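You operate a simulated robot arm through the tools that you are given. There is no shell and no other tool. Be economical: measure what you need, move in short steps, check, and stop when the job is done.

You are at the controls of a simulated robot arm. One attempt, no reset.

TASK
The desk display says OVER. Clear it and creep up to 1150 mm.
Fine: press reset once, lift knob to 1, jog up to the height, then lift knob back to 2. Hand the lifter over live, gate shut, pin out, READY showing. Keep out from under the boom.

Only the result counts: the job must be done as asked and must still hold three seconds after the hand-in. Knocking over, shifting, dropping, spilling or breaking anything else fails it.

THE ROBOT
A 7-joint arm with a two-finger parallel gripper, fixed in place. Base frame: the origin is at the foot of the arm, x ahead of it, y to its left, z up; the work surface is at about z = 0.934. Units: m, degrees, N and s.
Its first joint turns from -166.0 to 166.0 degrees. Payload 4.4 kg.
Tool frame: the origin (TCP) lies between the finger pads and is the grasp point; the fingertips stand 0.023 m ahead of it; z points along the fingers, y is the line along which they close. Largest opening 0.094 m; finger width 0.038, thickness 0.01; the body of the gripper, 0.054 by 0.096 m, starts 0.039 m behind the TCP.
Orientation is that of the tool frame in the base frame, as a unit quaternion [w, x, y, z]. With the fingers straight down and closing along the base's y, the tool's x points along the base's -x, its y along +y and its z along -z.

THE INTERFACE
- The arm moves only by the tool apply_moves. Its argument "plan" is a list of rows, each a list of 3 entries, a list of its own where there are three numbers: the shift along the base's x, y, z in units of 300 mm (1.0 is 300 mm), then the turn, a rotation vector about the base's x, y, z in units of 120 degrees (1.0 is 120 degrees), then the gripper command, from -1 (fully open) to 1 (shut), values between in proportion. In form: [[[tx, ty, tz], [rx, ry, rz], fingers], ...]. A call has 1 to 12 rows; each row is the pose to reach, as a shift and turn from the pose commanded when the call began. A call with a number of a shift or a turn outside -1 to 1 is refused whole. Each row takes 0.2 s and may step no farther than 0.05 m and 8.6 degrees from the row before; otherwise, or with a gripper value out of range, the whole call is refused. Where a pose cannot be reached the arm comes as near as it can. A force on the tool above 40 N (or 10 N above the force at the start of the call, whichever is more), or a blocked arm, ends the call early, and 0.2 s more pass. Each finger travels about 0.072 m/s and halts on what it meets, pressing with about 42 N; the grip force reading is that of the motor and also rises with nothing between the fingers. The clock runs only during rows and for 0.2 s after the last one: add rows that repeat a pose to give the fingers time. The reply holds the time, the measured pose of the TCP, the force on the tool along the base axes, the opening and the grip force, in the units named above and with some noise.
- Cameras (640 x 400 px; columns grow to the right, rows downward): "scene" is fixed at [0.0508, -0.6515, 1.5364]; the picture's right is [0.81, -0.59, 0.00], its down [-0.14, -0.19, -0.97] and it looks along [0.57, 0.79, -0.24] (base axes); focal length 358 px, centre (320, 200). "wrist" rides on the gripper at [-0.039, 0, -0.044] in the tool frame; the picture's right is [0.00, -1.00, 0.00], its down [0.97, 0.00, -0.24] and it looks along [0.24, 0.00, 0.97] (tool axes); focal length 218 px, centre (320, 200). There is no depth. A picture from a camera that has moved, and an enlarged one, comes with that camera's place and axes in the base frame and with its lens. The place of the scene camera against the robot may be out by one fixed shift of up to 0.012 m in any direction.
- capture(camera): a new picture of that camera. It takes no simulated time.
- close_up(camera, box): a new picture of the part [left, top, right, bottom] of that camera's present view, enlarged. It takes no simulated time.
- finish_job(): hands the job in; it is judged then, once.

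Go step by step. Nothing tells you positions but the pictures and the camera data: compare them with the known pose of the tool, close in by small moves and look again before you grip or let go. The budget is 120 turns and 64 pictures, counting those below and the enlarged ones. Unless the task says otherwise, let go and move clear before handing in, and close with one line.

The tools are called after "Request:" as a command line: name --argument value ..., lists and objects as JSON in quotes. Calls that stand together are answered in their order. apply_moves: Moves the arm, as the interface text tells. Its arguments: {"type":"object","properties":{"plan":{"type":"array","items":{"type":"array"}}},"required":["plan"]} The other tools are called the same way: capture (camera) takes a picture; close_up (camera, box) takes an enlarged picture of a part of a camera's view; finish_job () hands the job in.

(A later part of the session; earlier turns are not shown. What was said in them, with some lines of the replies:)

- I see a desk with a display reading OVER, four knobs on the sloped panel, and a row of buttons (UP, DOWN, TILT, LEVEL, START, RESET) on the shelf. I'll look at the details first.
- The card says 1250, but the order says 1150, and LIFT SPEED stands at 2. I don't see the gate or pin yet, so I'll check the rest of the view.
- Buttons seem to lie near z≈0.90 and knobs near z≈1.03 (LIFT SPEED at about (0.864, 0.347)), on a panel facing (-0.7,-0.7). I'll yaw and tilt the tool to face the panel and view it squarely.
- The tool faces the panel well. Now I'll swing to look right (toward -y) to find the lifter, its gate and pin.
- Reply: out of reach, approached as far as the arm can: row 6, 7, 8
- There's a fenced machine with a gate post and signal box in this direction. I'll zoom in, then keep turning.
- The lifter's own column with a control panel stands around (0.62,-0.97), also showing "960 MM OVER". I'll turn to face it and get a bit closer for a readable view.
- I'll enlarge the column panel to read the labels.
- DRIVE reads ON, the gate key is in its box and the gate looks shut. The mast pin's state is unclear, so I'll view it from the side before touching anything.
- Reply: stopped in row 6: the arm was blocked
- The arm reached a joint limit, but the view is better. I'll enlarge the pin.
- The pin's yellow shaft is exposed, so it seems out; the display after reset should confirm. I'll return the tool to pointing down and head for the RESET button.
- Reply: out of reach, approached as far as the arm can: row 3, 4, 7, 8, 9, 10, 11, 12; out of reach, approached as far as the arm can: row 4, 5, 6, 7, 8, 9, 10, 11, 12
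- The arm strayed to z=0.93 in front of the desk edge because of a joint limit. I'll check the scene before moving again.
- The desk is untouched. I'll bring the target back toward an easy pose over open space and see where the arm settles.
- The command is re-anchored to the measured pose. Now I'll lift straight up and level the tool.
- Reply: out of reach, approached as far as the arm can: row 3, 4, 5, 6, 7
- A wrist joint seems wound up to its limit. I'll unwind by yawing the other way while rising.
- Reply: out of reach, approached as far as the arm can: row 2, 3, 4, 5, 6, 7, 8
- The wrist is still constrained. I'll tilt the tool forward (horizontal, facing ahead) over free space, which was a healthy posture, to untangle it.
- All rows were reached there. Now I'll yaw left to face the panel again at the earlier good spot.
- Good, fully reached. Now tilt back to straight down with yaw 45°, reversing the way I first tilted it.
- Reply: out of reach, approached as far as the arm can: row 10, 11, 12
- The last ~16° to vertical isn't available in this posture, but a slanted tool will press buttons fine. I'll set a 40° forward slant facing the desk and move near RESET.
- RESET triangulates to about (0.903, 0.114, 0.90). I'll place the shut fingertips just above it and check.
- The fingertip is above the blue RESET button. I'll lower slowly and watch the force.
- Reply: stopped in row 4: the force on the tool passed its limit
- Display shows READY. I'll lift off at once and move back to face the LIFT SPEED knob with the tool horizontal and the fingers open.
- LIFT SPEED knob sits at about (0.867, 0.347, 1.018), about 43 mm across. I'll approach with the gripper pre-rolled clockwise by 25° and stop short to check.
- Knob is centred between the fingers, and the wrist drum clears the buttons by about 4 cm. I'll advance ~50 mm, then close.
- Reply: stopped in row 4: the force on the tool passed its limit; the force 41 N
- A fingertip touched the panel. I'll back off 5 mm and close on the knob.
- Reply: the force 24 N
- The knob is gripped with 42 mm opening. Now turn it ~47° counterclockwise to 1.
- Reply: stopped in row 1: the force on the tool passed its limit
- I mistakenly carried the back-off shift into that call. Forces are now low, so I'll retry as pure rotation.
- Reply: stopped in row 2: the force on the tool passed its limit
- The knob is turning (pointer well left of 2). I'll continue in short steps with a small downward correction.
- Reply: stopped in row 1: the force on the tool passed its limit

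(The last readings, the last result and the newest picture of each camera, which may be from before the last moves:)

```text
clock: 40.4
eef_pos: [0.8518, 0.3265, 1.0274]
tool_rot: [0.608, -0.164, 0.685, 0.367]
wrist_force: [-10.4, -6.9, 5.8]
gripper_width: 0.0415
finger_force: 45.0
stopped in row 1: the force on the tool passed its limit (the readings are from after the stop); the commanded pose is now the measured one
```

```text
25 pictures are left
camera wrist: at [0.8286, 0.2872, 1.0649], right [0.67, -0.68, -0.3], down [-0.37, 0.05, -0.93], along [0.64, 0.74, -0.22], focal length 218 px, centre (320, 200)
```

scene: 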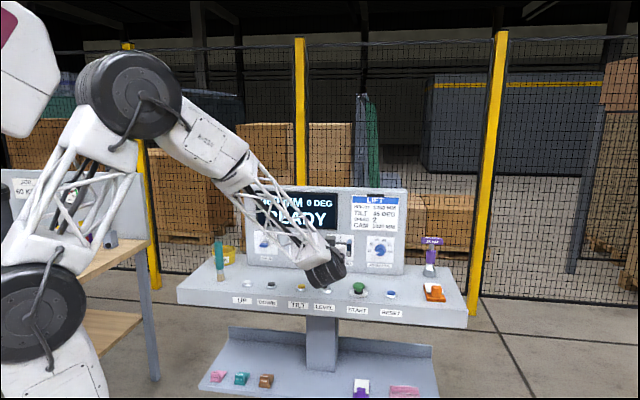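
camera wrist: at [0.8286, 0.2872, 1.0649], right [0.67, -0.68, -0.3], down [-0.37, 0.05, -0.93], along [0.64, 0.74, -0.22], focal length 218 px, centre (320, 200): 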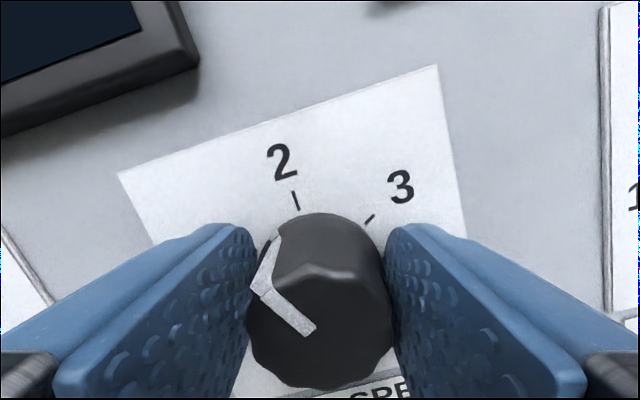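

The pointer is now over halfway toward 1 and may detent there. I'll release and look.

Request:
apply_moves --plan '[[[0, 0, 0], [0, 0, 0], 0.3], [[0, 0, 0], [0, 0, 0], -0.2], [[0, 0, 0], [0, 0, 0], -0.6], [[-0.02, -0.02, 0], [0, 0, 0], -0.6], [[-0.08, -0.08, 0], [0, 0, 0], -0.6]]'

Request:
capture --camera "wrist"

```text
clock: 41.6
eef_pos: [0.8284, 0.3091, 1.0285]
tool_rot: [0.608, -0.165, 0.684, 0.368]
wrist_force: [-6.8, 25.7, -1.8]
gripper_width: 0.0753
finger_force: 0.1
stopped in row 5: the force on the tool passed its limit (the readings are from after the stop); the commanded pose is now the measured one
```

```text
24 pictures are left
camera wrist: at [0.8065, 0.2701, 1.0657], right [0.68, -0.67, -0.3], down [-0.37, 0.05, -0.93], along [0.64, 0.74, -0.22], focal length 218 px, centre (320, 200)
```

wrist: 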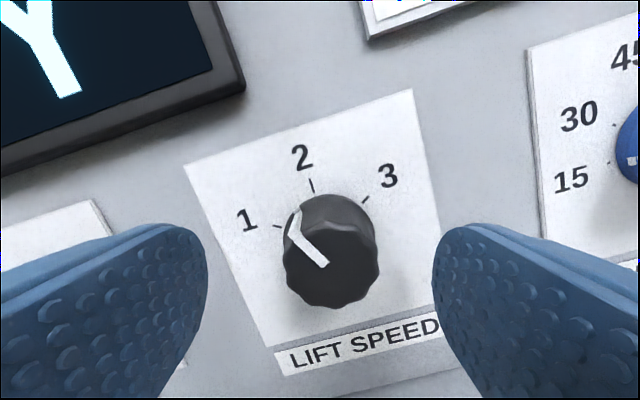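

The pointer lies between 2 and 1, nearer 1. An odd side force appeared, so I'll check for contact.

Request:
close_up --camera "scene" --box '[220, 180, 420, 320]'

Request:
apply_moves --plan '[[[0, 0, 0], [0, 0, 0], -0.6]]'

```text
2.86 times, centred on (320, 250) of scene
camera zoom: at [0.0508, -0.6515, 1.5364], right [0.81, -0.59, 0.0], down [-0.14, -0.19, -0.97], along [0.57, 0.79, -0.24], focal length 1024 px, centre (320, 57)
```

zoom: 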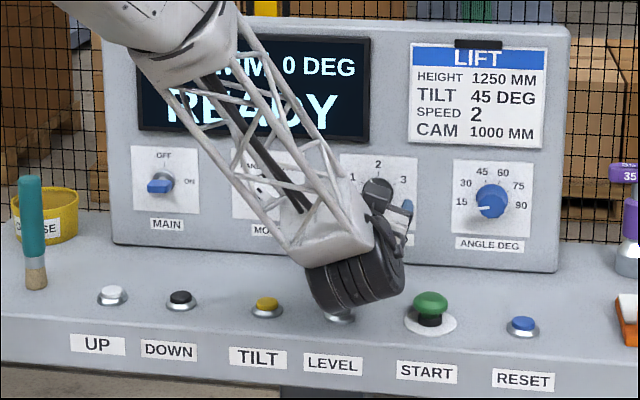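

```text
clock: 42.0
eef_pos: [0.8293, 0.3089, 1.0277]
tool_rot: [0.608, -0.166, 0.683, 0.369]
wrist_force: [-7.4, 31.5, -0.8]
gripper_width: 0.0753
finger_force: 0.1
```

A steady ~30 N side force remains. I'll back straight out gently and see whether it fades.

Request:
apply_moves --plan '[[[-0.03, -0.03, 0.005], [0, 0, 0], -0.6], [[-0.06, -0.06, 0.01], [0, 0, 0], -0.6], [[-0.06, -0.06, 0.01], [0, 0, 0], -0.6]]'

```text
clock: 42.8
eef_pos: [0.8108, 0.29, 1.032]
tool_rot: [0.607, -0.164, 0.684, 0.368]
wrist_force: [-1.7, -0.1, 2.0]
gripper_width: 0.0752
finger_force: 0.1
```

The force is gone. The knob is only ~25° of ~60° toward 1, so I'll re-centre (axis z≈1.017) and regrip.

Request:
apply_moves --plan '[[[0, 0, -0.05], [0, 0, 0], -0.6], [[0.04, 0.04, -0.05], [0, 0, 0], -0.6], [[0.08, 0.08, -0.05], [0, 0, 0], -0.6], [[0.115, 0.115, -0.05], [0, 0, 0], -0.6], [[0.128, 0.128, -0.05], [0, 0, 0], -0.6], [[0.128, 0.128, -0.05], [0, 0, 0], 0], [[0.128, 0.128, -0.05], [0, 0, 0], 0.3], [[0.128, 0.128, -0.05], [0, 0, 0], 0.3], [[0.128, 0.128, -0.05], [0, 0, 0], 0.3]]'

```text
clock: 43.2
eef_pos: [0.812, 0.2919, 1.0279]
tool_rot: [0.609, -0.165, 0.682, 0.368]
wrist_force: [-11.3, 2.4, 10.8]
gripper_width: 0.0751
finger_force: 0.1
stopped in row 1: the force on the tool passed its limit (the readings are from after the stop); the commanded pose is now the measured one
```

Moving down was blocked right away, so something under the hand is touching. I'll look closely.

Request:
close_up --camera "scene" --box '[290, 220, 390, 310]'

```text
4.44 times, centred on (340, 265) of scene
camera zoom: at [0.0508, -0.6515, 1.5364], right [0.81, -0.59, 0.0], down [-0.14, -0.19, -0.97], along [0.57, 0.79, -0.24], focal length 1593 px, centre (231, -89)
```

zoom: 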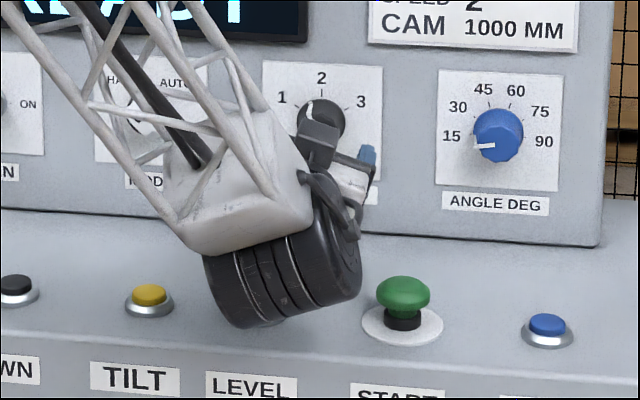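

The wrist drum was resting over the LEVEL button, which explains the blocked turning. I'll back up, raise, and pitch the hand 25° downward so the wrist sits higher, then turn about the knob's axis.

Request:
apply_moves --plan '[[[-0.02, -0.02, 0.06], [0, 0, 0], -0.6], [[-0.06, -0.06, 0.12], [-0.035, 0.035, 0], -0.6], [[-0.06, -0.06, 0.12], [-0.07, 0.07, 0], -0.6], [[-0.06, -0.06, 0.12], [-0.105, 0.105, 0], -0.6], [[-0.06, -0.06, 0.12], [-0.147, 0.147, 0], -0.6], [[-0.06, -0.06, 0.12], [-0.147, 0.147, 0], -0.6]]'

Request:
capture --camera "wrist"

Request:
close_up --camera "scene" --box '[230, 180, 430, 320]'

```text
clock: 44.6
eef_pos: [0.7927, 0.2721, 1.0635]
tool_rot: [0.465, -0.197, 0.816, 0.281]
wrist_force: [0.4, -0.2, -0.9]
gripper_width: 0.0755
finger_force: 0.0
```

```text
21 pictures are left
camera wrist: at [0.7851, 0.2464, 1.1158], right [0.58, -0.76, -0.28], down [-0.63, -0.21, -0.75], along [0.51, 0.61, -0.61], focal length 218 px, centre (320, 200)
```

wrist: 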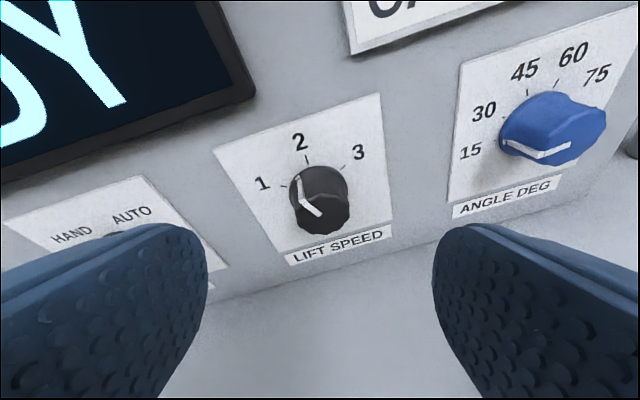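

```text
2.86 times, centred on (330, 250) of scene
camera zoom: at [0.0508, -0.6515, 1.5364], right [0.81, -0.59, 0.0], down [-0.14, -0.19, -0.97], along [0.57, 0.79, -0.24], focal length 1024 px, centre (291, 57)
```

zoom: 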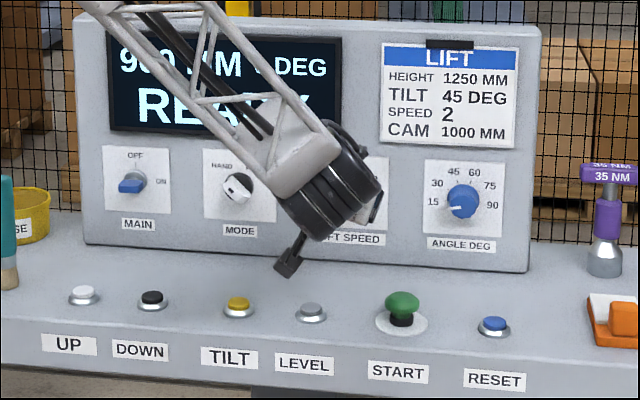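

The wrist is now well clear of the buttons. I'll approach the knob in this slanted pose and grip it.

Request:
apply_moves --plan '[[[0.03, 0.03, -0.06], [0, 0, 0], -0.6], [[0.08, 0.08, -0.128], [0, 0, 0], -0.6], [[0.12, 0.12, -0.128], [0, 0, 0], -0.6], [[0.16, 0.16, -0.128], [0, 0, 0], -0.6], [[0.182, 0.181, -0.128], [0, 0, 0], -0.6], [[0.182, 0.181, -0.128], [0, 0, 0], -0.2], [[0.182, 0.181, -0.128], [0, 0, 0], 0.2], [[0.182, 0.181, -0.128], [0, 0, 0], 0.5], [[0.182, 0.181, -0.128], [0, 0, 0], 0.5]]'

Request:
capture --camera "wrist"

```text
clock: 45.8
eef_pos: [0.8456, 0.3238, 1.0259]
tool_rot: [0.466, -0.198, 0.816, 0.281]
wrist_force: [-25.5, -22.0, 8.4]
gripper_width: 0.0757
finger_force: 0.2
stopped in row 5: the force on the tool passed its limit (the readings are from after the stop); the commanded pose is now the measured one
```

```text
19 pictures are left
camera wrist: at [0.8365, 0.2973, 1.0781], right [0.58, -0.76, -0.27], down [-0.63, -0.21, -0.75], along [0.51, 0.61, -0.61], focal length 218 px, centre (320, 200)
```

wrist: 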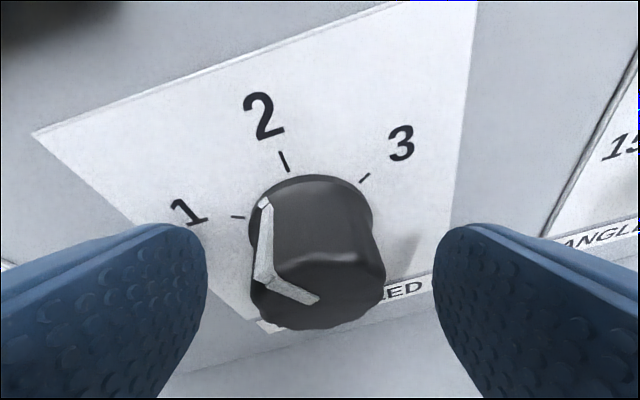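

The fingertip just touches the panel; back off 4 mm and grip.

Request:
apply_moves --plan '[[[-0.01, -0.01, 0], [0, 0, 0], -0.6], [[-0.01, -0.01, 0], [0, 0, 0], -0.2], [[-0.01, -0.01, 0], [0, 0, 0], 0.2], [[-0.01, -0.01, 0], [0, 0, 0], 0.5], [[-0.01, -0.01, 0], [0, 0, 0], 0.5]]'

Request:
apply_moves --plan '[[[0, 0, 0], [-0.02, -0.02, 0], 0.5], [[0, 0, 0], [-0.04, -0.04, 0], 0.5], [[0, 0, 0], [-0.06, -0.06, 0], 0.5], [[0, 0, 0], [-0.08, -0.08, 0], 0.5], [[0, 0, 0], [-0.1, -0.1, 0], 0.5], [[0, 0, 0], [-0.12, -0.12, 0], 0.5], [[0, 0, 0], [-0.14, -0.14, 0], 0.5], [[0, 0, 0], [-0.16, -0.16, 0], 0.5], [[0, 0, 0], [-0.16, -0.16, 0], 0.5]]'

Request:
capture --camera "wrist"

```text
clock: 47.1
eef_pos: [0.843, 0.3233, 1.0283]
tool_rot: [0.466, -0.2, 0.814, 0.283]
wrist_force: [-32.6, 14.0, 16.5]
gripper_width: 0.0394
finger_force: 18.4
stopped in row 5: the force on the tool passed its limit (the readings are from after the stop); the commanded pose is now the measured one
```

```text
clock: 47.8
eef_pos: [0.8412, 0.3233, 1.0269]
tool_rot: [0.496, -0.238, 0.803, 0.23]
wrist_force: [-14.4, 2.9, 3.4]
gripper_width: 0.0392
finger_force: 44.8
stopped in row 3: the force on the tool passed its limit (the readings are from after the stop); the commanded pose is now the measured one
```

```text
18 pictures are left
camera wrist: at [0.8274, 0.3028, 1.0809], right [0.61, -0.78, -0.13], down [-0.55, -0.29, -0.78], along [0.57, 0.55, -0.61], focal length 218 px, centre (320, 200)
```

wrist: 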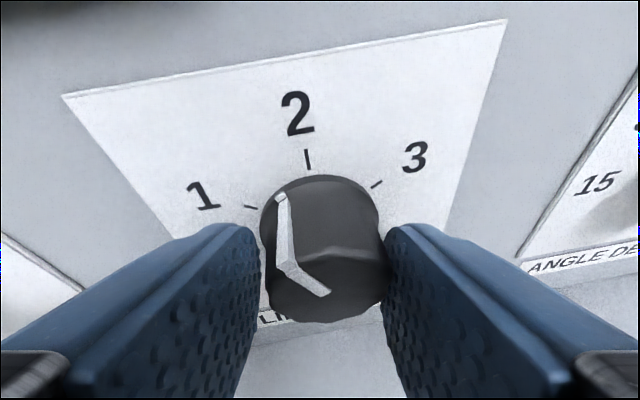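

The pads only hold the knob's front edge at this slant and slip. I'll release, back out, reduce the pitch to ~11°, and roll clockwise before regripping, so the turn stays in the range where the wrist is clear.

Request:
apply_moves --plan '[[[0, 0, 0], [0, 0, 0], 0], [[0, 0, 0], [0, 0, 0], -0.6], [[-0.05, -0.05, 0.02], [0, 0, 0], -0.9], [[-0.12, -0.12, 0.05], [0, 0, 0], -0.9], [[-0.16, -0.16, 0.08], [0.038, -0.038, 0.015], -0.9], [[-0.16, -0.16, 0.08], [0.077, -0.077, 0.03], -0.9], [[-0.16, -0.16, 0.08], [0.077, -0.077, 0.03], -0.9]]'

Request:
apply_moves --plan '[[[0, 0, 0], [0.042, 0.041, -0.0115], -0.9], [[0, 0, 0], [0.084, 0.082, -0.023], -0.9], [[0, 0, 0], [0.126, 0.123, -0.0345], -0.9], [[0, 0, 0], [0.168, 0.164, -0.046], -0.9], [[0, 0, 0], [0.21, 0.205, -0.0575], -0.9], [[0, 0, 0], [0.252, 0.246, -0.069], -0.9], [[0, 0, 0], [0.294, 0.287, -0.0805], -0.9], [[0, 0, 0], [0.294, 0.287, -0.0805], -0.9]]'

Request:
capture --camera "wrist"

Request:
close_up --camera "scene" --box '[230, 180, 430, 320]'

```text
clock: 49.4
eef_pos: [0.7951, 0.2756, 1.0515]
tool_rot: [0.57, -0.24, 0.731, 0.289]
wrist_force: [-1.0, 0.2, -0.1]
gripper_width: 0.0895
finger_force: 0.0
```

```text
clock: 51.2
eef_pos: [0.7936, 0.2751, 1.0515]
tool_rot: [0.397, 0.097, 0.761, 0.503]
wrist_force: [-1.0, 0.7, 0.9]
gripper_width: 0.0891
finger_force: 0.1
```

```text
17 pictures are left
camera wrist: at [0.79, 0.2236, 1.0792], right [0.25, -0.48, -0.84], down [-0.81, 0.37, -0.45], along [0.52, 0.8, -0.29], focal length 218 px, centre (320, 200)
```

wrist: 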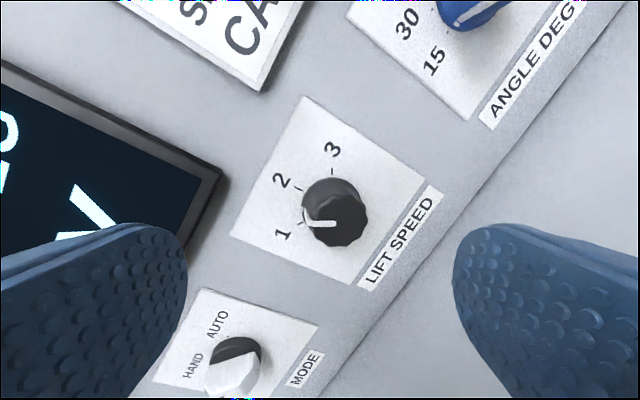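

```text
2.86 times, centred on (330, 250) of scene
camera zoom: at [0.0508, -0.6515, 1.5364], right [0.81, -0.59, 0.0], down [-0.14, -0.19, -0.97], along [0.57, 0.79, -0.24], focal length 1024 px, centre (291, 57)
```

zoom: 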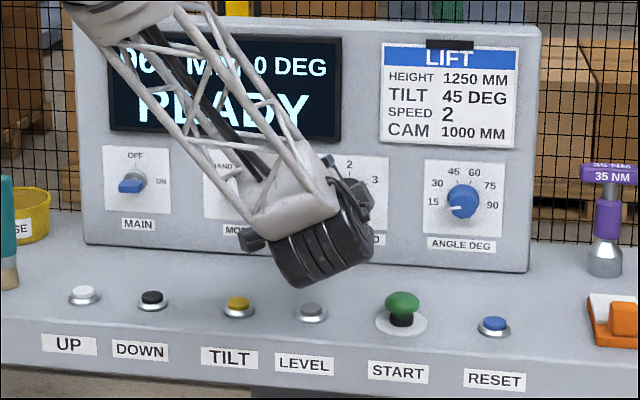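

Everything is clear and READY still shows. Now approach the knob in this orientation and grip.

Request:
apply_moves --plan '[[[0.04, 0.04, -0.05], [0, 0, 0], -0.9], [[0.08, 0.08, -0.1], [0, 0, 0], -0.9], [[0.12, 0.12, -0.1], [0, 0, 0], -0.6], [[0.15, 0.15, -0.1], [0, 0, 0], -0.3], [[0.176, 0.174, -0.1], [0, 0, 0], -0.2], [[0.176, 0.174, -0.1], [0, 0, 0], 0.0], [[0.176, 0.174, -0.1], [0, 0, 0], 0.1], [[0.176, 0.174, -0.1], [0, 0, 0], 0.15], [[0.176, 0.174, -0.1], [0, 0, 0], 0.2], [[0.176, 0.174, -0.1], [0, 0, 0], 0.2]]'

Request:
capture --camera "wrist"

```text
clock: 52.9
eef_pos: [0.8473, 0.3287, 1.0223]
tool_rot: [0.398, 0.096, 0.761, 0.503]
wrist_force: [-29.7, -2.5, 12.9]
gripper_width: 0.0479
finger_force: 9.2
stopped in row 8: the force on the tool passed its limit (the readings are from after the stop); the commanded pose is now the measured one
```

```text
15 pictures are left
camera wrist: at [0.8423, 0.2766, 1.0515], right [0.26, -0.47, -0.84], down [-0.81, 0.36, -0.45], along [0.52, 0.8, -0.29], focal length 218 px, centre (320, 200)
```

wrist: 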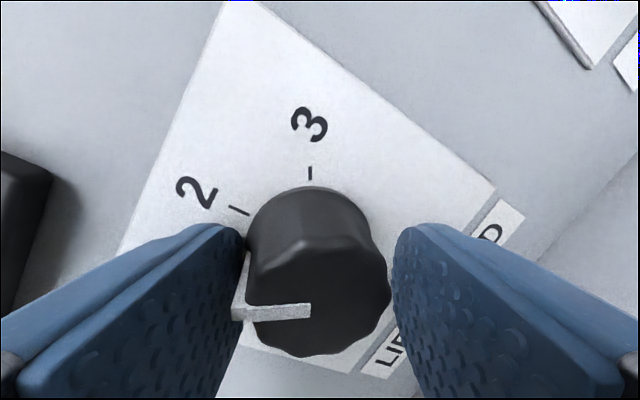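

Left finger touched first; shift the hand ~3 mm that way and finish closing.

Request:
apply_moves --plan '[[[-0.003, 0.005, 0.008], [0, 0, 0], 0.05], [[-0.003, 0.005, 0.008], [0, 0, 0], 0.1], [[-0.003, 0.005, 0.008], [0, 0, 0], 0.2], [[-0.003, 0.005, 0.008], [0, 0, 0], 0.3], [[-0.003, 0.005, 0.008], [0, 0, 0], 0.3]]'

Request:
apply_moves --plan '[[[0, 0, 0], [-0.02, -0.02, 0], 0.3], [[0, 0, 0], [-0.04, -0.04, 0], 0.3], [[0, 0, 0], [-0.06, -0.06, 0], 0.3], [[0, 0, 0], [-0.08, -0.08, 0], 0.3], [[0, 0, 0], [-0.1, -0.1, 0], 0.3], [[0, 0, 0], [-0.12, -0.12, 0], 0.3], [[0, 0, 0], [-0.14, -0.14, 0], 0.3], [[0, 0, 0], [-0.16, -0.16, 0], 0.3], [[0, 0, 0], [-0.18, -0.18, 0], 0.3], [[0, 0, 0], [-0.2, -0.2, 0], 0.3]]'

Request:
capture --camera "wrist"

```text
clock: 54.1
eef_pos: [0.8455, 0.3284, 1.0258]
tool_rot: [0.398, 0.096, 0.761, 0.503]
wrist_force: [-36.1, -7.5, 20.4]
gripper_width: 0.0432
finger_force: 11.8
```

```text
clock: 55.3
eef_pos: [0.8476, 0.3296, 1.0267]
tool_rot: [0.481, 0.006, 0.763, 0.432]
wrist_force: [-12.6, -15.5, 7.3]
gripper_width: 0.0415
finger_force: 45.0
stopped in row 5: the force on the tool passed its limit (the readings are from after the stop); the commanded pose is now the measured one
```

```text
14 pictures are left
camera wrist: at [0.8362, 0.2833, 1.0629], right [0.41, -0.63, -0.67], down [-0.7, 0.26, -0.67], along [0.59, 0.74, -0.33], focal length 218 px, centre (320, 200)
```

wrist: 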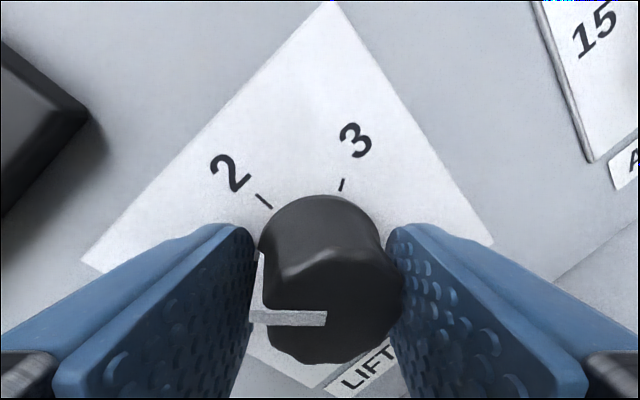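

The knob is turning with the hand now. Continue the turn.

Request:
apply_moves --plan '[[[0, 0, 0], [-0.02, -0.02, 0], 0.3], [[0, 0, 0], [-0.04, -0.04, 0], 0.3], [[0, 0, 0], [-0.06, -0.06, 0], 0.3], [[0, 0, 0], [-0.08, -0.08, 0], 0.3], [[0, 0, 0], [-0.1, -0.1, 0], 0.3]]'

Request:
apply_moves --plan '[[[0, 0, 0], [-0.02, -0.02, 0], 0.3], [[0, 0, 0], [-0.04, -0.04, 0], 0.3], [[0, 0, 0], [-0.06, -0.06, 0], 0.3]]'

Request:
capture --camera "wrist"

```text
clock: 56.4
eef_pos: [0.8481, 0.3282, 1.0266]
tool_rot: [0.54, -0.069, 0.754, 0.368]
wrist_force: [-17.6, -9.1, 3.8]
gripper_width: 0.0416
finger_force: 45.1
stopped in row 5: the force on the tool passed its limit (the readings are from after the stop); the commanded pose is now the measured one
```

```text
clock: 57.1
eef_pos: [0.8465, 0.3291, 1.0258]
tool_rot: [0.581, -0.125, 0.741, 0.313]
wrist_force: [-17.9, -5.5, 0.0]
gripper_width: 0.0416
finger_force: 44.8
```

```text
13 pictures are left
camera wrist: at [0.8245, 0.295, 1.0685], right [0.55, -0.77, -0.32], down [-0.47, 0.03, -0.88], along [0.69, 0.64, -0.35], focal length 218 px, centre (320, 200)
```

wrist: 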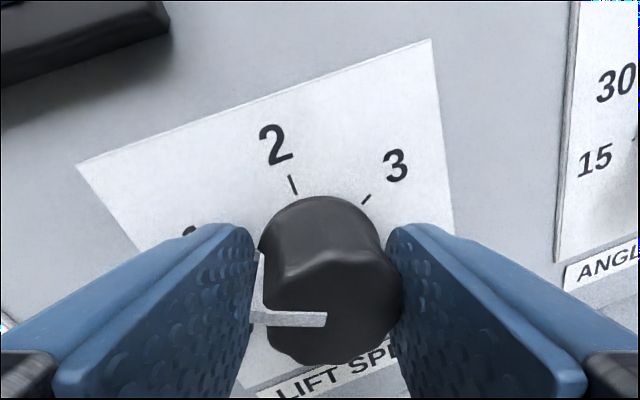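

The pointer should now be at about 1. Release, back out a little and look.

Request:
apply_moves --plan '[[[0, 0, 0], [0, 0, 0], 0], [[0, 0, 0], [0, 0, 0], -0.4], [[0, 0, 0], [0, 0, 0], -0.8], [[-0.04, -0.04, 0.01], [0, 0, 0], -0.8], [[-0.1, -0.1, 0.04], [0, 0, 0], -0.8], [[-0.16, -0.16, 0.08], [0, 0, 0], -0.8], [[-0.2, -0.2, 0.12], [0, 0, 0], -0.8]]'

Request:
capture --camera "wrist"

```text
clock: 57.9
eef_pos: [0.8479, 0.3243, 1.0245]
tool_rot: [0.58, -0.122, 0.742, 0.313]
wrist_force: [-1.7, -40.6, -5.3]
gripper_width: 0.0702
finger_force: 0.1
stopped in row 3: the force on the tool passed its limit (the readings are from after the stop); the commanded pose is now the measured one
```

```text
12 pictures are left
camera wrist: at [0.8256, 0.2904, 1.0664], right [0.54, -0.77, -0.32], down [-0.48, 0.03, -0.88], along [0.69, 0.63, -0.35], focal length 218 px, centre (320, 200)
```

wrist: 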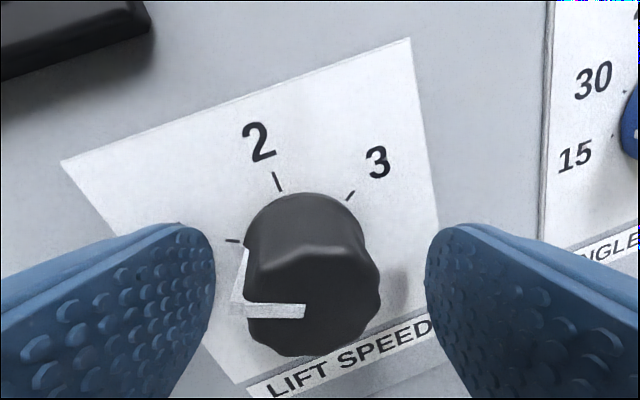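

The pointer is at 1. A fingertip is touching the panel while open, so I'll pull straight back, then reorient to the slanted pressing pose.

Request:
apply_moves --plan '[[[-0.02, -0.02, 0.0], [0, 0, 0], -0.5], [[-0.06, -0.06, 0.02], [0, 0, 0], -0.5], [[-0.12, -0.12, 0.06], [0, 0, 0], -0.5], [[-0.2, -0.2, 0.12], [0, 0, 0], -0.5], [[-0.3, -0.28, 0.2], [0, 0, 0], 0], [[-0.38, -0.32, 0.28], [0, 0, 0], 0.5], [[-0.38, -0.32, 0.28], [0, 0, 0], 1]]'

Request:
apply_moves --plan '[[[-0.05, 0.05, 0.02], [-0.049, 0.0243, 0.0194], 1], [[-0.1, 0.1, 0.04], [-0.097, 0.0486, 0.0389], 1], [[-0.17, 0.17, 0.06], [-0.146, 0.0729, 0.0583], 1], [[-0.24, 0.25, 0.06], [-0.194, 0.0971, 0.0777], 1], [[-0.31, 0.33, 0.06], [-0.243, 0.1214, 0.0971], 1], [[-0.38, 0.4, 0.06], [-0.291, 0.1457, 0.1166], 1], [[-0.45, 0.45, 0.06], [-0.34, 0.17, 0.136], 1], [[-0.52, 0.52, 0.06], [-0.34, 0.17, 0.136], 1], [[-0.55, 0.55, 0.06], [-0.34, 0.17, 0.136], 1], [[-0.55, 0.55, 0.06], [-0.34, 0.17, 0.136], 1]]'

Request:
capture --camera "wrist"

```text
clock: 59.5
eef_pos: [0.7327, 0.2311, 1.1076]
tool_rot: [0.58, -0.124, 0.741, 0.314]
wrist_force: [-0.1, -0.1, 0.5]
gripper_width: 0.0
finger_force: 36.3
```

```text
clock: 61.7
eef_pos: [0.5671, 0.3956, 1.1276]
tool_rot: [0.315, -0.362, 0.868, 0.131]
wrist_force: [0.3, -0.4, -0.4]
gripper_width: 0.0001
finger_force: 42.1
```

```text
11 pictures are left
camera wrist: at [0.5699, 0.3966, 1.1865], right [0.71, -0.7, 0.0], down [-0.63, -0.64, -0.44], along [0.31, 0.31, -0.9], focal length 218 px, centre (320, 200)
```

wrist: 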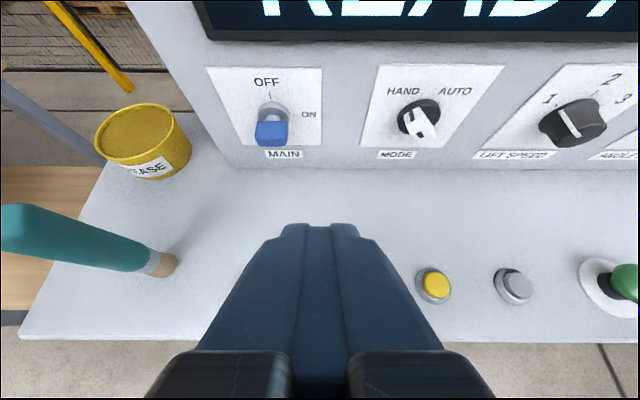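

MODE is on HAND and LIFT SPEED on 1. UP works out to (0.532, 0.466), with the brush about 10 cm off. I'll move above UP and check.

Request:
apply_moves --plan '[[[-0.05, 0.08, 0], [0, 0, 0], 1], [[-0.115, 0.16, 0], [0, 0, 0], 1], [[-0.115, 0.24, -0.1], [0, 0, 0], 1], [[-0.115, 0.24, -0.22], [0, 0, 0], 1], [[-0.115, 0.24, -0.34], [0, 0, 0], 1], [[-0.115, 0.24, -0.45], [0, 0, 0], 1], [[-0.115, 0.24, -0.5], [0, 0, 0], 1], [[-0.115, 0.24, -0.5], [0, 0, 0], 1]]'

Request:
close_up --camera "scene" --box '[190, 180, 410, 320]'

```text
clock: 63.5
eef_pos: [0.5333, 0.4672, 0.9772]
tool_rot: [0.315, -0.363, 0.867, 0.132]
wrist_force: [-0.8, 0.2, 1.1]
gripper_width: 0.0002
finger_force: 41.9
out of reach, approached as far as the arm can: row 3
```

```text
2.86 times, centred on (300, 250) of scene
camera zoom: at [0.0508, -0.6515, 1.5364], right [0.81, -0.59, 0.0], down [-0.14, -0.19, -0.97], along [0.57, 0.79, -0.24], focal length 1024 px, centre (377, 57)
```

zoom: 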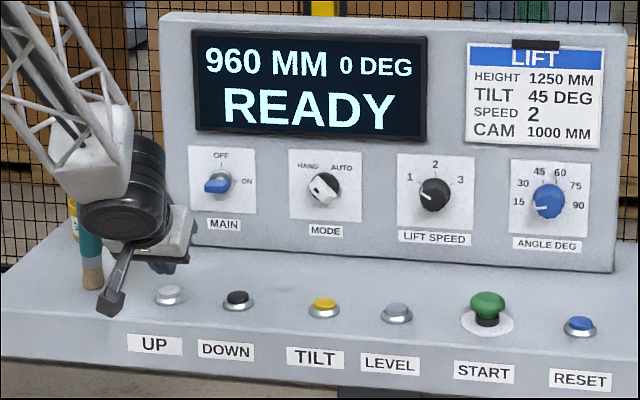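

The fingertip is right above UP. I'll lower until the button engages, then check the display.

Request:
apply_moves --plan '[[[0, 0, -0.03], [0, 0, 0], 1], [[0, 0, -0.045], [0, 0, 0], 1], [[0, 0, -0.055], [0, 0, 0], 1], [[0, 0, -0.062], [0, 0, 0], 1], [[0, 0, -0.069], [0, 0, 0], 1], [[0, 0, -0.076], [0, 0, 0], 1]]'

Request:
close_up --camera "scene" --box '[190, 180, 410, 320]'

```text
clock: 64.9
eef_pos: [0.5344, 0.468, 0.9551]
tool_rot: [0.317, -0.361, 0.867, 0.132]
wrist_force: [-5.7, -2.1, 30.7]
gripper_width: 0.0003
finger_force: 42.2
```

```text
2.86 times, centred on (300, 250) of scene
camera zoom: at [0.0508, -0.6515, 1.5364], right [0.81, -0.59, 0.0], down [-0.14, -0.19, -0.97], along [0.57, 0.79, -0.24], focal length 1024 px, centre (377, 57)
```

zoom: 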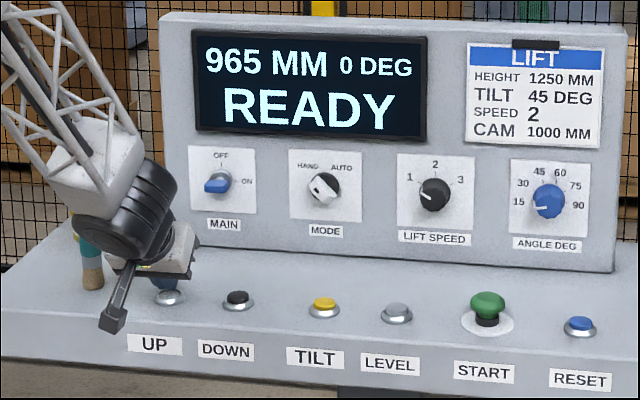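

Height rose to 965 mm and READY holds. I'll hold for 1.2 s to measure the rate.

Request:
apply_moves --plan '[[[0, 0, 0], [0, 0, 0], 1], [[0, 0, 0], [0, 0, 0], 1], [[0, 0, 0], [0, 0, 0], 1], [[0, 0, 0], [0, 0, 0], 1], [[0, 0, 0], [0, 0, 0], 1]]'

Request:
close_up --camera "scene" --box '[250, 180, 350, 235]'

```text
clock: 66.1
eef_pos: [0.5344, 0.4674, 0.9547]
tool_rot: [0.316, -0.363, 0.867, 0.132]
wrist_force: [10.0, 11.9, 35.1]
gripper_width: 0.0
finger_force: 41.7
```

```text
6.40 times, centred on (300, 208) of scene
camera zoom: at [0.0508, -0.6515, 1.5364], right [0.81, -0.59, 0.0], down [-0.14, -0.19, -0.97], along [0.57, 0.79, -0.24], focal length 2294 px, centre (448, 152)
```

zoom: 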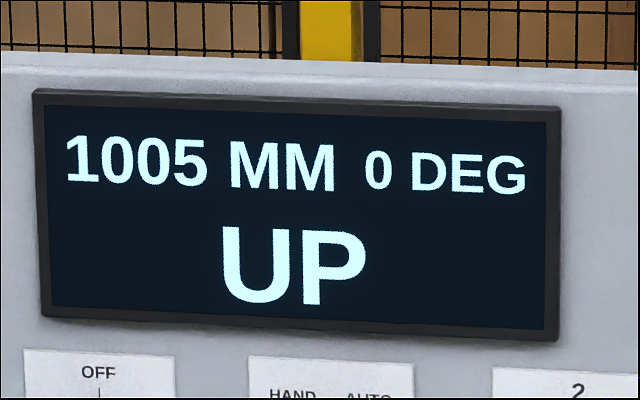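

About 35–40 mm/s; 145 mm to go. Hold 2.6 s more and read again.

Request:
apply_moves --plan '[[[0, 0, 0], [0, 0, 0], 1], [[0, 0, 0], [0, 0, 0], 1], [[0, 0, 0], [0, 0, 0], 1], [[0, 0, 0], [0, 0, 0], 1], [[0, 0, 0], [0, 0, 0], 1], [[0, 0, 0], [0, 0, 0], 1], [[0, 0, 0], [0, 0, 0], 1], [[0, 0, 0], [0, 0, 0], 1], [[0, 0, 0], [0, 0, 0], 1], [[0, 0, 0], [0, 0, 0], 1], [[0, 0, 0], [0, 0, 0], 1], [[0, 0, 0], [0, 0, 0], 1]]'

Request:
close_up --camera "scene" --box '[250, 180, 350, 235]'

```text
clock: 68.7
eef_pos: [0.5338, 0.4675, 0.954]
tool_rot: [0.314, -0.363, 0.867, 0.132]
wrist_force: [7.4, 6.5, 40.0]
gripper_width: 0.0002
finger_force: 41.9
```

```text
6.40 times, centred on (300, 208) of scene
camera zoom: at [0.0508, -0.6515, 1.5364], right [0.81, -0.59, 0.0], down [-0.14, -0.19, -0.97], along [0.57, 0.79, -0.24], focal length 2294 px, centre (448, 152)
```

zoom: 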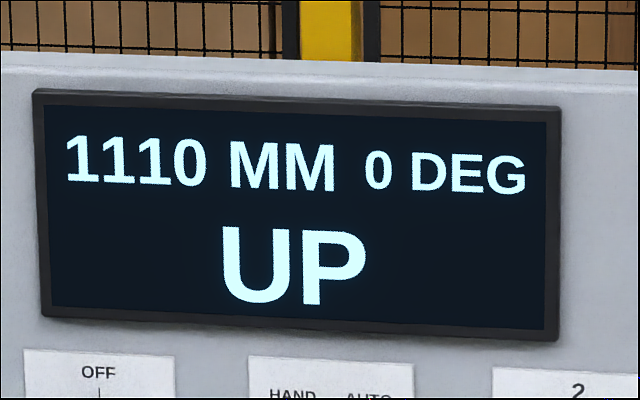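

Rate is 40 mm/s, with 40 mm left. Hold 0.8 s more then lift, aiming slightly short.

Request:
apply_moves --plan '[[[0, 0, 0], [0, 0, 0], 1], [[0, 0, 0], [0, 0, 0], 1], [[0, 0, 0], [0, 0, 0], 1], [[0, 0, 0], [0, 0, 0], 1], [[0, 0, 0.08], [0, 0, 0], 1], [[0, 0, 0.08], [0, 0, 0], 1]]'

Request:
close_up --camera "scene" --box '[250, 180, 350, 235]'

```text
clock: 70.1
eef_pos: [0.5331, 0.4667, 0.9763]
tool_rot: [0.314, -0.362, 0.868, 0.131]
wrist_force: [-1.4, -0.3, 0.2]
gripper_width: 0.0
finger_force: 42.5
```

```text
6.40 times, centred on (300, 208) of scene
camera zoom: at [0.0508, -0.6515, 1.5364], right [0.81, -0.59, 0.0], down [-0.14, -0.19, -0.97], along [0.57, 0.79, -0.24], focal length 2294 px, centre (448, 152)
```

zoom: 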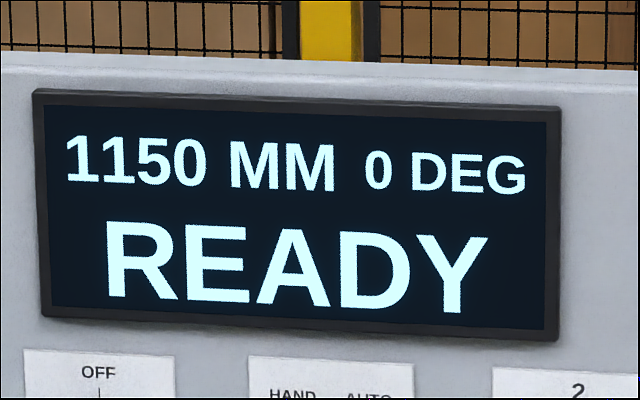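

1150 mm and READY. Now retrace the path back to the LIFT SPEED knob to return it to 2.

Request:
apply_moves --plan '[[[0, 0, 0.12], [0, 0, 0], 1], [[0, 0, 0.26], [0, 0, 0], 1], [[0, -0.05, 0.4], [0, 0, 0], 1], [[0.05, -0.15, 0.5], [0, 0, 0], 1], [[0.115, -0.24, 0.5], [0, 0, 0], 1]]'

Request:
apply_moves --plan '[[[0.05, -0.05, 0], [0.049, -0.0243, -0.0194], 1], [[0.1, -0.1, 0], [0.097, -0.0486, -0.0389], 1], [[0.17, -0.17, 0], [0.146, -0.0729, -0.0583], 0.5], [[0.24, -0.24, 0], [0.194, -0.0971, -0.0777], 0], [[0.31, -0.31, 0], [0.243, -0.1214, -0.0971], -0.5], [[0.38, -0.38, 0], [0.291, -0.1457, -0.1166], -0.8], [[0.45, -0.45, -0.03], [0.34, -0.17, -0.136], -0.8], [[0.52, -0.52, -0.06], [0.34, -0.17, -0.136], -0.8], [[0.55, -0.55, -0.06], [0.34, -0.17, -0.136], -0.8], [[0.55, -0.55, -0.06], [0.34, -0.17, -0.136], -0.8]]'

```text
clock: 71.3
eef_pos: [0.5677, 0.3954, 1.1272]
tool_rot: [0.314, -0.363, 0.867, 0.132]
wrist_force: [0.6, 0.2, 0.4]
gripper_width: 0.0
finger_force: 42.1
out of reach, approached as far as the arm can: row 1
```

```text
clock: 73.5
eef_pos: [0.7344, 0.2308, 1.1101]
tool_rot: [0.58, -0.123, 0.742, 0.314]
wrist_force: [0.5, -0.8, 0.1]
gripper_width: 0.0848
finger_force: 0.0
```

Square the yaw by 7° and add slight downward pitch, then approach the knob again.

Request:
apply_moves --plan '[[[0.03, 0.03, -0.05], [-0.012, 0.012, 0.03], -0.6], [[0.09, 0.08, -0.12], [-0.0236, 0.0236, 0.058], -0.6], [[0.16, 0.14, -0.2], [-0.0236, 0.0236, 0.058], -0.5], [[0.23, 0.19, -0.27], [-0.0236, 0.0236, 0.058], -0.5], [[0.3, 0.255, -0.27], [-0.0236, 0.0236, 0.058], -0.4], [[0.34, 0.295, -0.27], [-0.0236, 0.0236, 0.058], -0.4], [[0.367, 0.322, -0.27], [-0.0236, 0.0236, 0.058], -0.4], [[0.367, 0.322, -0.27], [-0.0236, 0.0236, 0.058], -0.4]]'

Request:
capture --camera "wrist"

```text
clock: 75.3
eef_pos: [0.8449, 0.3282, 1.0297]
tool_rot: [0.538, -0.176, 0.754, 0.333]
wrist_force: [-0.8, 0.4, -0.6]
gripper_width: 0.0657
finger_force: 0.0
```

```text
5 pictures are left
camera wrist: at [0.8288, 0.2938, 1.0744], right [0.62, -0.72, -0.31], down [-0.52, -0.07, -0.85], along [0.59, 0.69, -0.42], focal length 218 px, centre (320, 200)
```

wrist: 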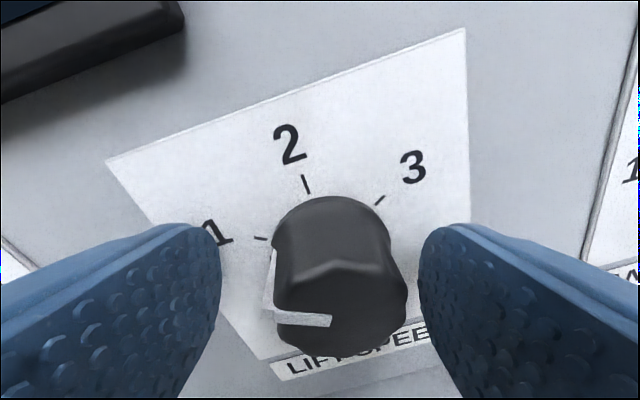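

The knob sits ~6 mm right of centre. Correct that, then grip.

Request:
apply_moves --plan '[[[0.012, -0.014, -0.015], [0, 0, 0], -0.4], [[0.015, -0.011, -0.015], [0, 0, 0], -0.1], [[0.015, -0.011, -0.015], [0, 0, 0], 0.0], [[0.015, -0.011, -0.015], [0, 0, 0], 0.1], [[0.015, -0.011, -0.015], [0, 0, 0], 0.2], [[0.015, -0.011, -0.015], [0, 0, 0], 0.3], [[0.015, -0.011, -0.015], [0, 0, 0], 0.3]]'

```text
clock: 76.9
eef_pos: [0.8491, 0.324, 1.0244]
tool_rot: [0.538, -0.176, 0.754, 0.333]
wrist_force: [-23.8, 15.6, 7.7]
gripper_width: 0.0455
finger_force: 14.7
```

The grip is slightly off to the right now; ease left 3 mm and let it close fully.

Request:
apply_moves --plan '[[[-0.004, 0.005, 0], [0, 0, 0], 0.3], [[-0.007, 0.008, 0], [0, 0, 0], 0.35], [[-0.007, 0.008, 0], [0, 0, 0], 0.35], [[-0.007, 0.008, 0], [0, 0, 0], 0.35]]'

```text
clock: 77.9
eef_pos: [0.8463, 0.3263, 1.0245]
tool_rot: [0.539, -0.175, 0.754, 0.332]
wrist_force: [-10.9, 6.8, 11.4]
gripper_width: 0.0406
finger_force: 45.1
```

Firm grip with low forces. Now turn clockwise in stages.

Request:
apply_moves --plan '[[[0, 0, 0], [0.02, 0.02, 0], 0.35], [[0, 0, 0], [0.04, 0.04, 0], 0.35], [[0, 0, 0], [0.06, 0.06, 0], 0.35], [[0, 0, 0], [0.08, 0.08, 0], 0.35], [[0, 0, 0], [0.1, 0.1, 0], 0.35], [[0, 0, 0], [0.12, 0.12, 0], 0.35]]'

Request:
apply_moves --plan '[[[0, 0, 0], [0.02, 0.02, 0], 0.35], [[0, 0, 0], [0.04, 0.04, 0], 0.35], [[0, 0, 0], [0.06, 0.06, 0], 0.35], [[0, 0, 0], [0.08, 0.08, 0], 0.35], [[0, 0, 0], [0.1, 0.1, 0], 0.35], [[0, 0, 0], [0.12, 0.12, 0], 0.35]]'

```text
clock: 79.3
eef_pos: [0.8465, 0.3254, 1.0252]
tool_rot: [0.458, -0.063, 0.767, 0.444]
wrist_force: [-8.1, -8.7, 30.4]
gripper_width: 0.0403
finger_force: 45.2
```

```text
clock: 80.2
eef_pos: [0.8458, 0.3251, 1.0262]
tool_rot: [0.406, 0.002, 0.764, 0.502]
wrist_force: [-16.3, -11.4, 4.4]
gripper_width: 0.04
finger_force: 44.9
stopped in row 4: the force on the tool passed its limit (the readings are from after the stop); the commanded pose is now the measured one
```

About 32° done; continue the turn.

Request:
apply_moves --plan '[[[0, 0, 0], [0.02, 0.02, 0], 0.35], [[0, 0, 0], [0.04, 0.04, 0], 0.35], [[0, 0, 0], [0.06, 0.06, 0], 0.35], [[0, 0, 0], [0.08, 0.08, 0], 0.35]]'

Request:
capture --camera "wrist"

```text
clock: 81.2
eef_pos: [0.8468, 0.3253, 1.0268]
tool_rot: [0.338, 0.079, 0.75, 0.563]
wrist_force: [-20.8, -21.8, 15.1]
gripper_width: 0.04
finger_force: 44.7
```

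```text
4 pictures are left
camera wrist: at [0.8505, 0.2714, 1.0495], right [0.26, -0.35, -0.9], down [-0.88, 0.29, -0.37], along [0.4, 0.89, -0.24], focal length 218 px, centre (320, 200)
```

wrist: 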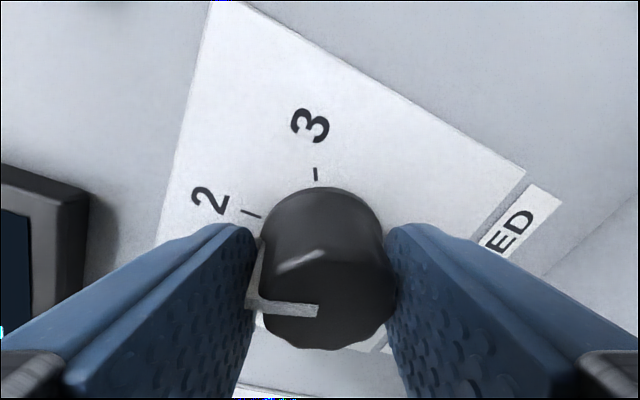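

About 15° remains to 2. Continue.

Request:
apply_moves --plan '[[[0, 0, 0], [0.02, 0.02, 0], 0.35], [[0, 0, 0], [0.04, 0.04, 0], 0.35], [[0, 0, 0], [0.06, 0.06, 0], 0.35], [[0, 0, 0], [0.08, 0.08, 0], 0.35], [[0, 0, 0], [0.09, 0.09, 0], 0.35]]'

```text
clock: 82.0
eef_pos: [0.8471, 0.3251, 1.0264]
tool_rot: [0.296, 0.123, 0.737, 0.595]
wrist_force: [-15.3, -8.2, 7.9]
gripper_width: 0.0401
finger_force: 44.7
stopped in row 3: the force on the tool passed its limit (the readings are from after the stop); the commanded pose is now the measured one
```

Request:
apply_moves --plan '[[[0, 0, 0], [0.018, 0.018, 0], 0.35], [[0, 0, 0], [0.036, 0.036, 0], 0.35]]'

Request:
apply_moves --plan '[[[0, 0, 0], [0, 0, 0], 0.1], [[0, 0, 0], [0, 0, 0], -0.1], [[-0.01, -0.01, 0], [0, 0, 0], -0.3], [[-0.04, -0.04, 0.005], [0, 0, 0], -0.3], [[-0.1, -0.1, 0.02], [0, 0, 0], -0.3], [[-0.16, -0.16, 0.04], [0, 0, 0], -0.5]]'

Request:
capture --camera "wrist"

```text
clock: 82.5
eef_pos: [0.8465, 0.3253, 1.0277]
tool_rot: [0.264, 0.157, 0.724, 0.617]
wrist_force: [-12.5, -11.3, 11.1]
gripper_width: 0.0402
finger_force: 45.3
```

```text
clock: 84.0
eef_pos: [0.798, 0.2764, 1.0391]
tool_rot: [0.263, 0.156, 0.725, 0.617]
wrist_force: [-0.1, -0.1, 0.1]
gripper_width: 0.0704
finger_force: 0.1
```

```text
3 pictures are left
camera wrist: at [0.8061, 0.2201, 1.0509], right [0.1, -0.19, -0.98], down [-0.93, 0.34, -0.16], along [0.36, 0.92, -0.14], focal length 218 px, centre (320, 200)
```

wrist: 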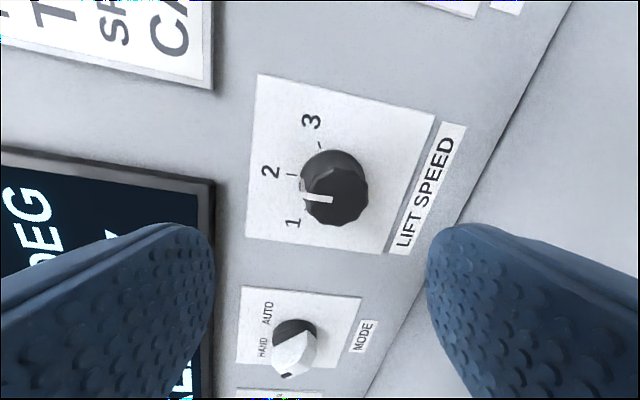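

The pointer lines up with the plate's vertical, i.e. at 2. I'll back away clear and do a final check.

Request:
apply_moves --plan '[[[-0.08, -0.08, 0.05], [0, 0, 0], -0.5], [[-0.16, -0.16, 0.12], [0, 0, 0], -0.5], [[-0.26, -0.24, 0.22], [0, 0, 0], -0.5], [[-0.36, -0.3, 0.34], [0, 0, 0], -0.5], [[-0.46, -0.36, 0.46], [0, 0, 0], -0.5], [[-0.56, -0.42, 0.56], [0, 0, 0], -0.5]]'

Request:
close_up --camera "scene" --box '[200, 180, 420, 320]'

```text
refused: row 4 steps farther than a row can; nothing moved
```

```text
2.86 times, centred on (310, 250) of scene
camera zoom: at [0.0508, -0.6515, 1.5364], right [0.81, -0.59, 0.0], down [-0.14, -0.19, -0.97], along [0.57, 0.79, -0.24], focal length 1024 px, centre (349, 57)
```

zoom: 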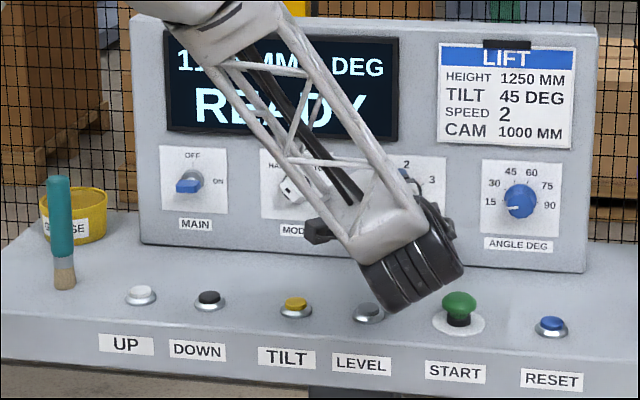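

That step was refused as too large. I'll retreat with shorter steps.

Request:
apply_moves --plan '[[[-0.06, -0.06, 0.05], [0, 0, 0], -0.5], [[-0.12, -0.12, 0.11], [0, 0, 0], -0.5], [[-0.19, -0.18, 0.18], [0, 0, 0], -0.5], [[-0.26, -0.24, 0.26], [0, 0, 0], -0.5], [[-0.33, -0.3, 0.34], [0, 0, 0], -0.5], [[-0.4, -0.36, 0.42], [0, 0, 0], -0.5], [[-0.47, -0.42, 0.5], [0, 0, 0], -0.5], [[-0.5, -0.5, 0.55], [0, 0, 0], -0.5], [[-0.5, -0.58, 0.6], [0, 0, 0], -0.5]]'

Request:
close_up --camera "scene" --box '[230, 180, 420, 300]'

```text
clock: 86.0
eef_pos: [0.6485, 0.1042, 1.2192]
tool_rot: [0.264, 0.157, 0.725, 0.617]
wrist_force: [-0.3, 0.1, 0.5]
gripper_width: 0.0706
finger_force: 0.0
```

```text
3.33 times, centred on (325, 240) of scene
camera zoom: at [0.0508, -0.6515, 1.5364], right [0.81, -0.59, 0.0], down [-0.14, -0.19, -0.97], along [0.57, 0.79, -0.24], focal length 1195 px, centre (303, 67)
```

zoom: 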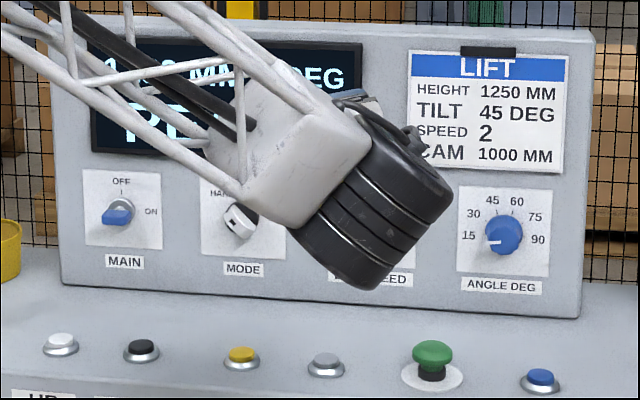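

The arm still hides the knob and display; I'll move further right/back for a clear last look.

Request:
apply_moves --plan '[[[-0.07, -0.1, 0.05], [0, 0, 0], -0.5], [[-0.14, -0.2, 0.1], [0, 0, 0], -0.5], [[-0.21, -0.3, 0.15], [0, 0, 0], -0.5], [[-0.28, -0.4, 0.2], [0, 0, 0], -0.5], [[-0.35, -0.5, 0.25], [0, 0, 0], -0.5], [[-0.42, -0.6, 0.3], [0, 0, 0], -0.5]]'

```text
clock: 87.3
eef_pos: [0.5246, -0.0753, 1.3069]
tool_rot: [0.261, 0.157, 0.725, 0.618]
wrist_force: [-0.4, -0.3, -0.8]
gripper_width: 0.0706
finger_force: 0.0
```

The wrist camera looks at the panel from here, so I'll use it for the final check.

Request:
close_up --camera "wrist" --box '[270, 90, 450, 270]'

```text
2.22 times, centred on (360, 180) of wrist
camera zoom: at [0.5315, -0.1329, 1.3194], right [0.1, -0.19, -0.98], down [-0.93, 0.34, -0.16], along [0.36, 0.92, -0.14], focal length 485 px, centre (231, 244)
```

zoom: 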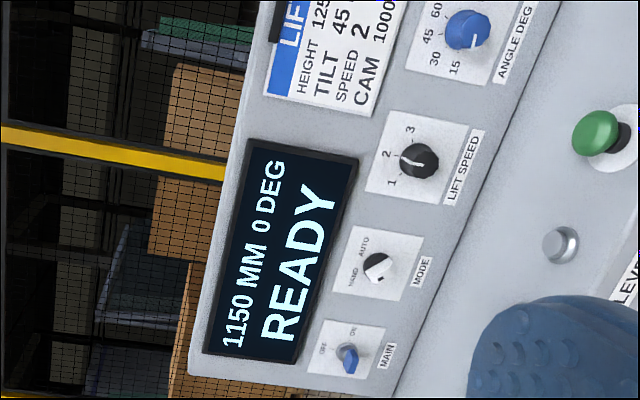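

The display reads 1150 MM, 0 DEG, READY. The lift knob is on 2, DRIVE was on, the gate and key looked in place, and the arm is clear, so I'm handing in.

Request:
finish_job

```text
The job is handed in.
```

I pressed reset once and jogged the lifter up at speed 1 to 1150 mm; the desk now shows READY with the lift knob back on 2. I saw the gate shut, mast pin apparently out and DRIVE on before starting and did not recheck them, and while turning the knob my wrist pressed down over the LEVEL button (tilt still reads 0 DEG).
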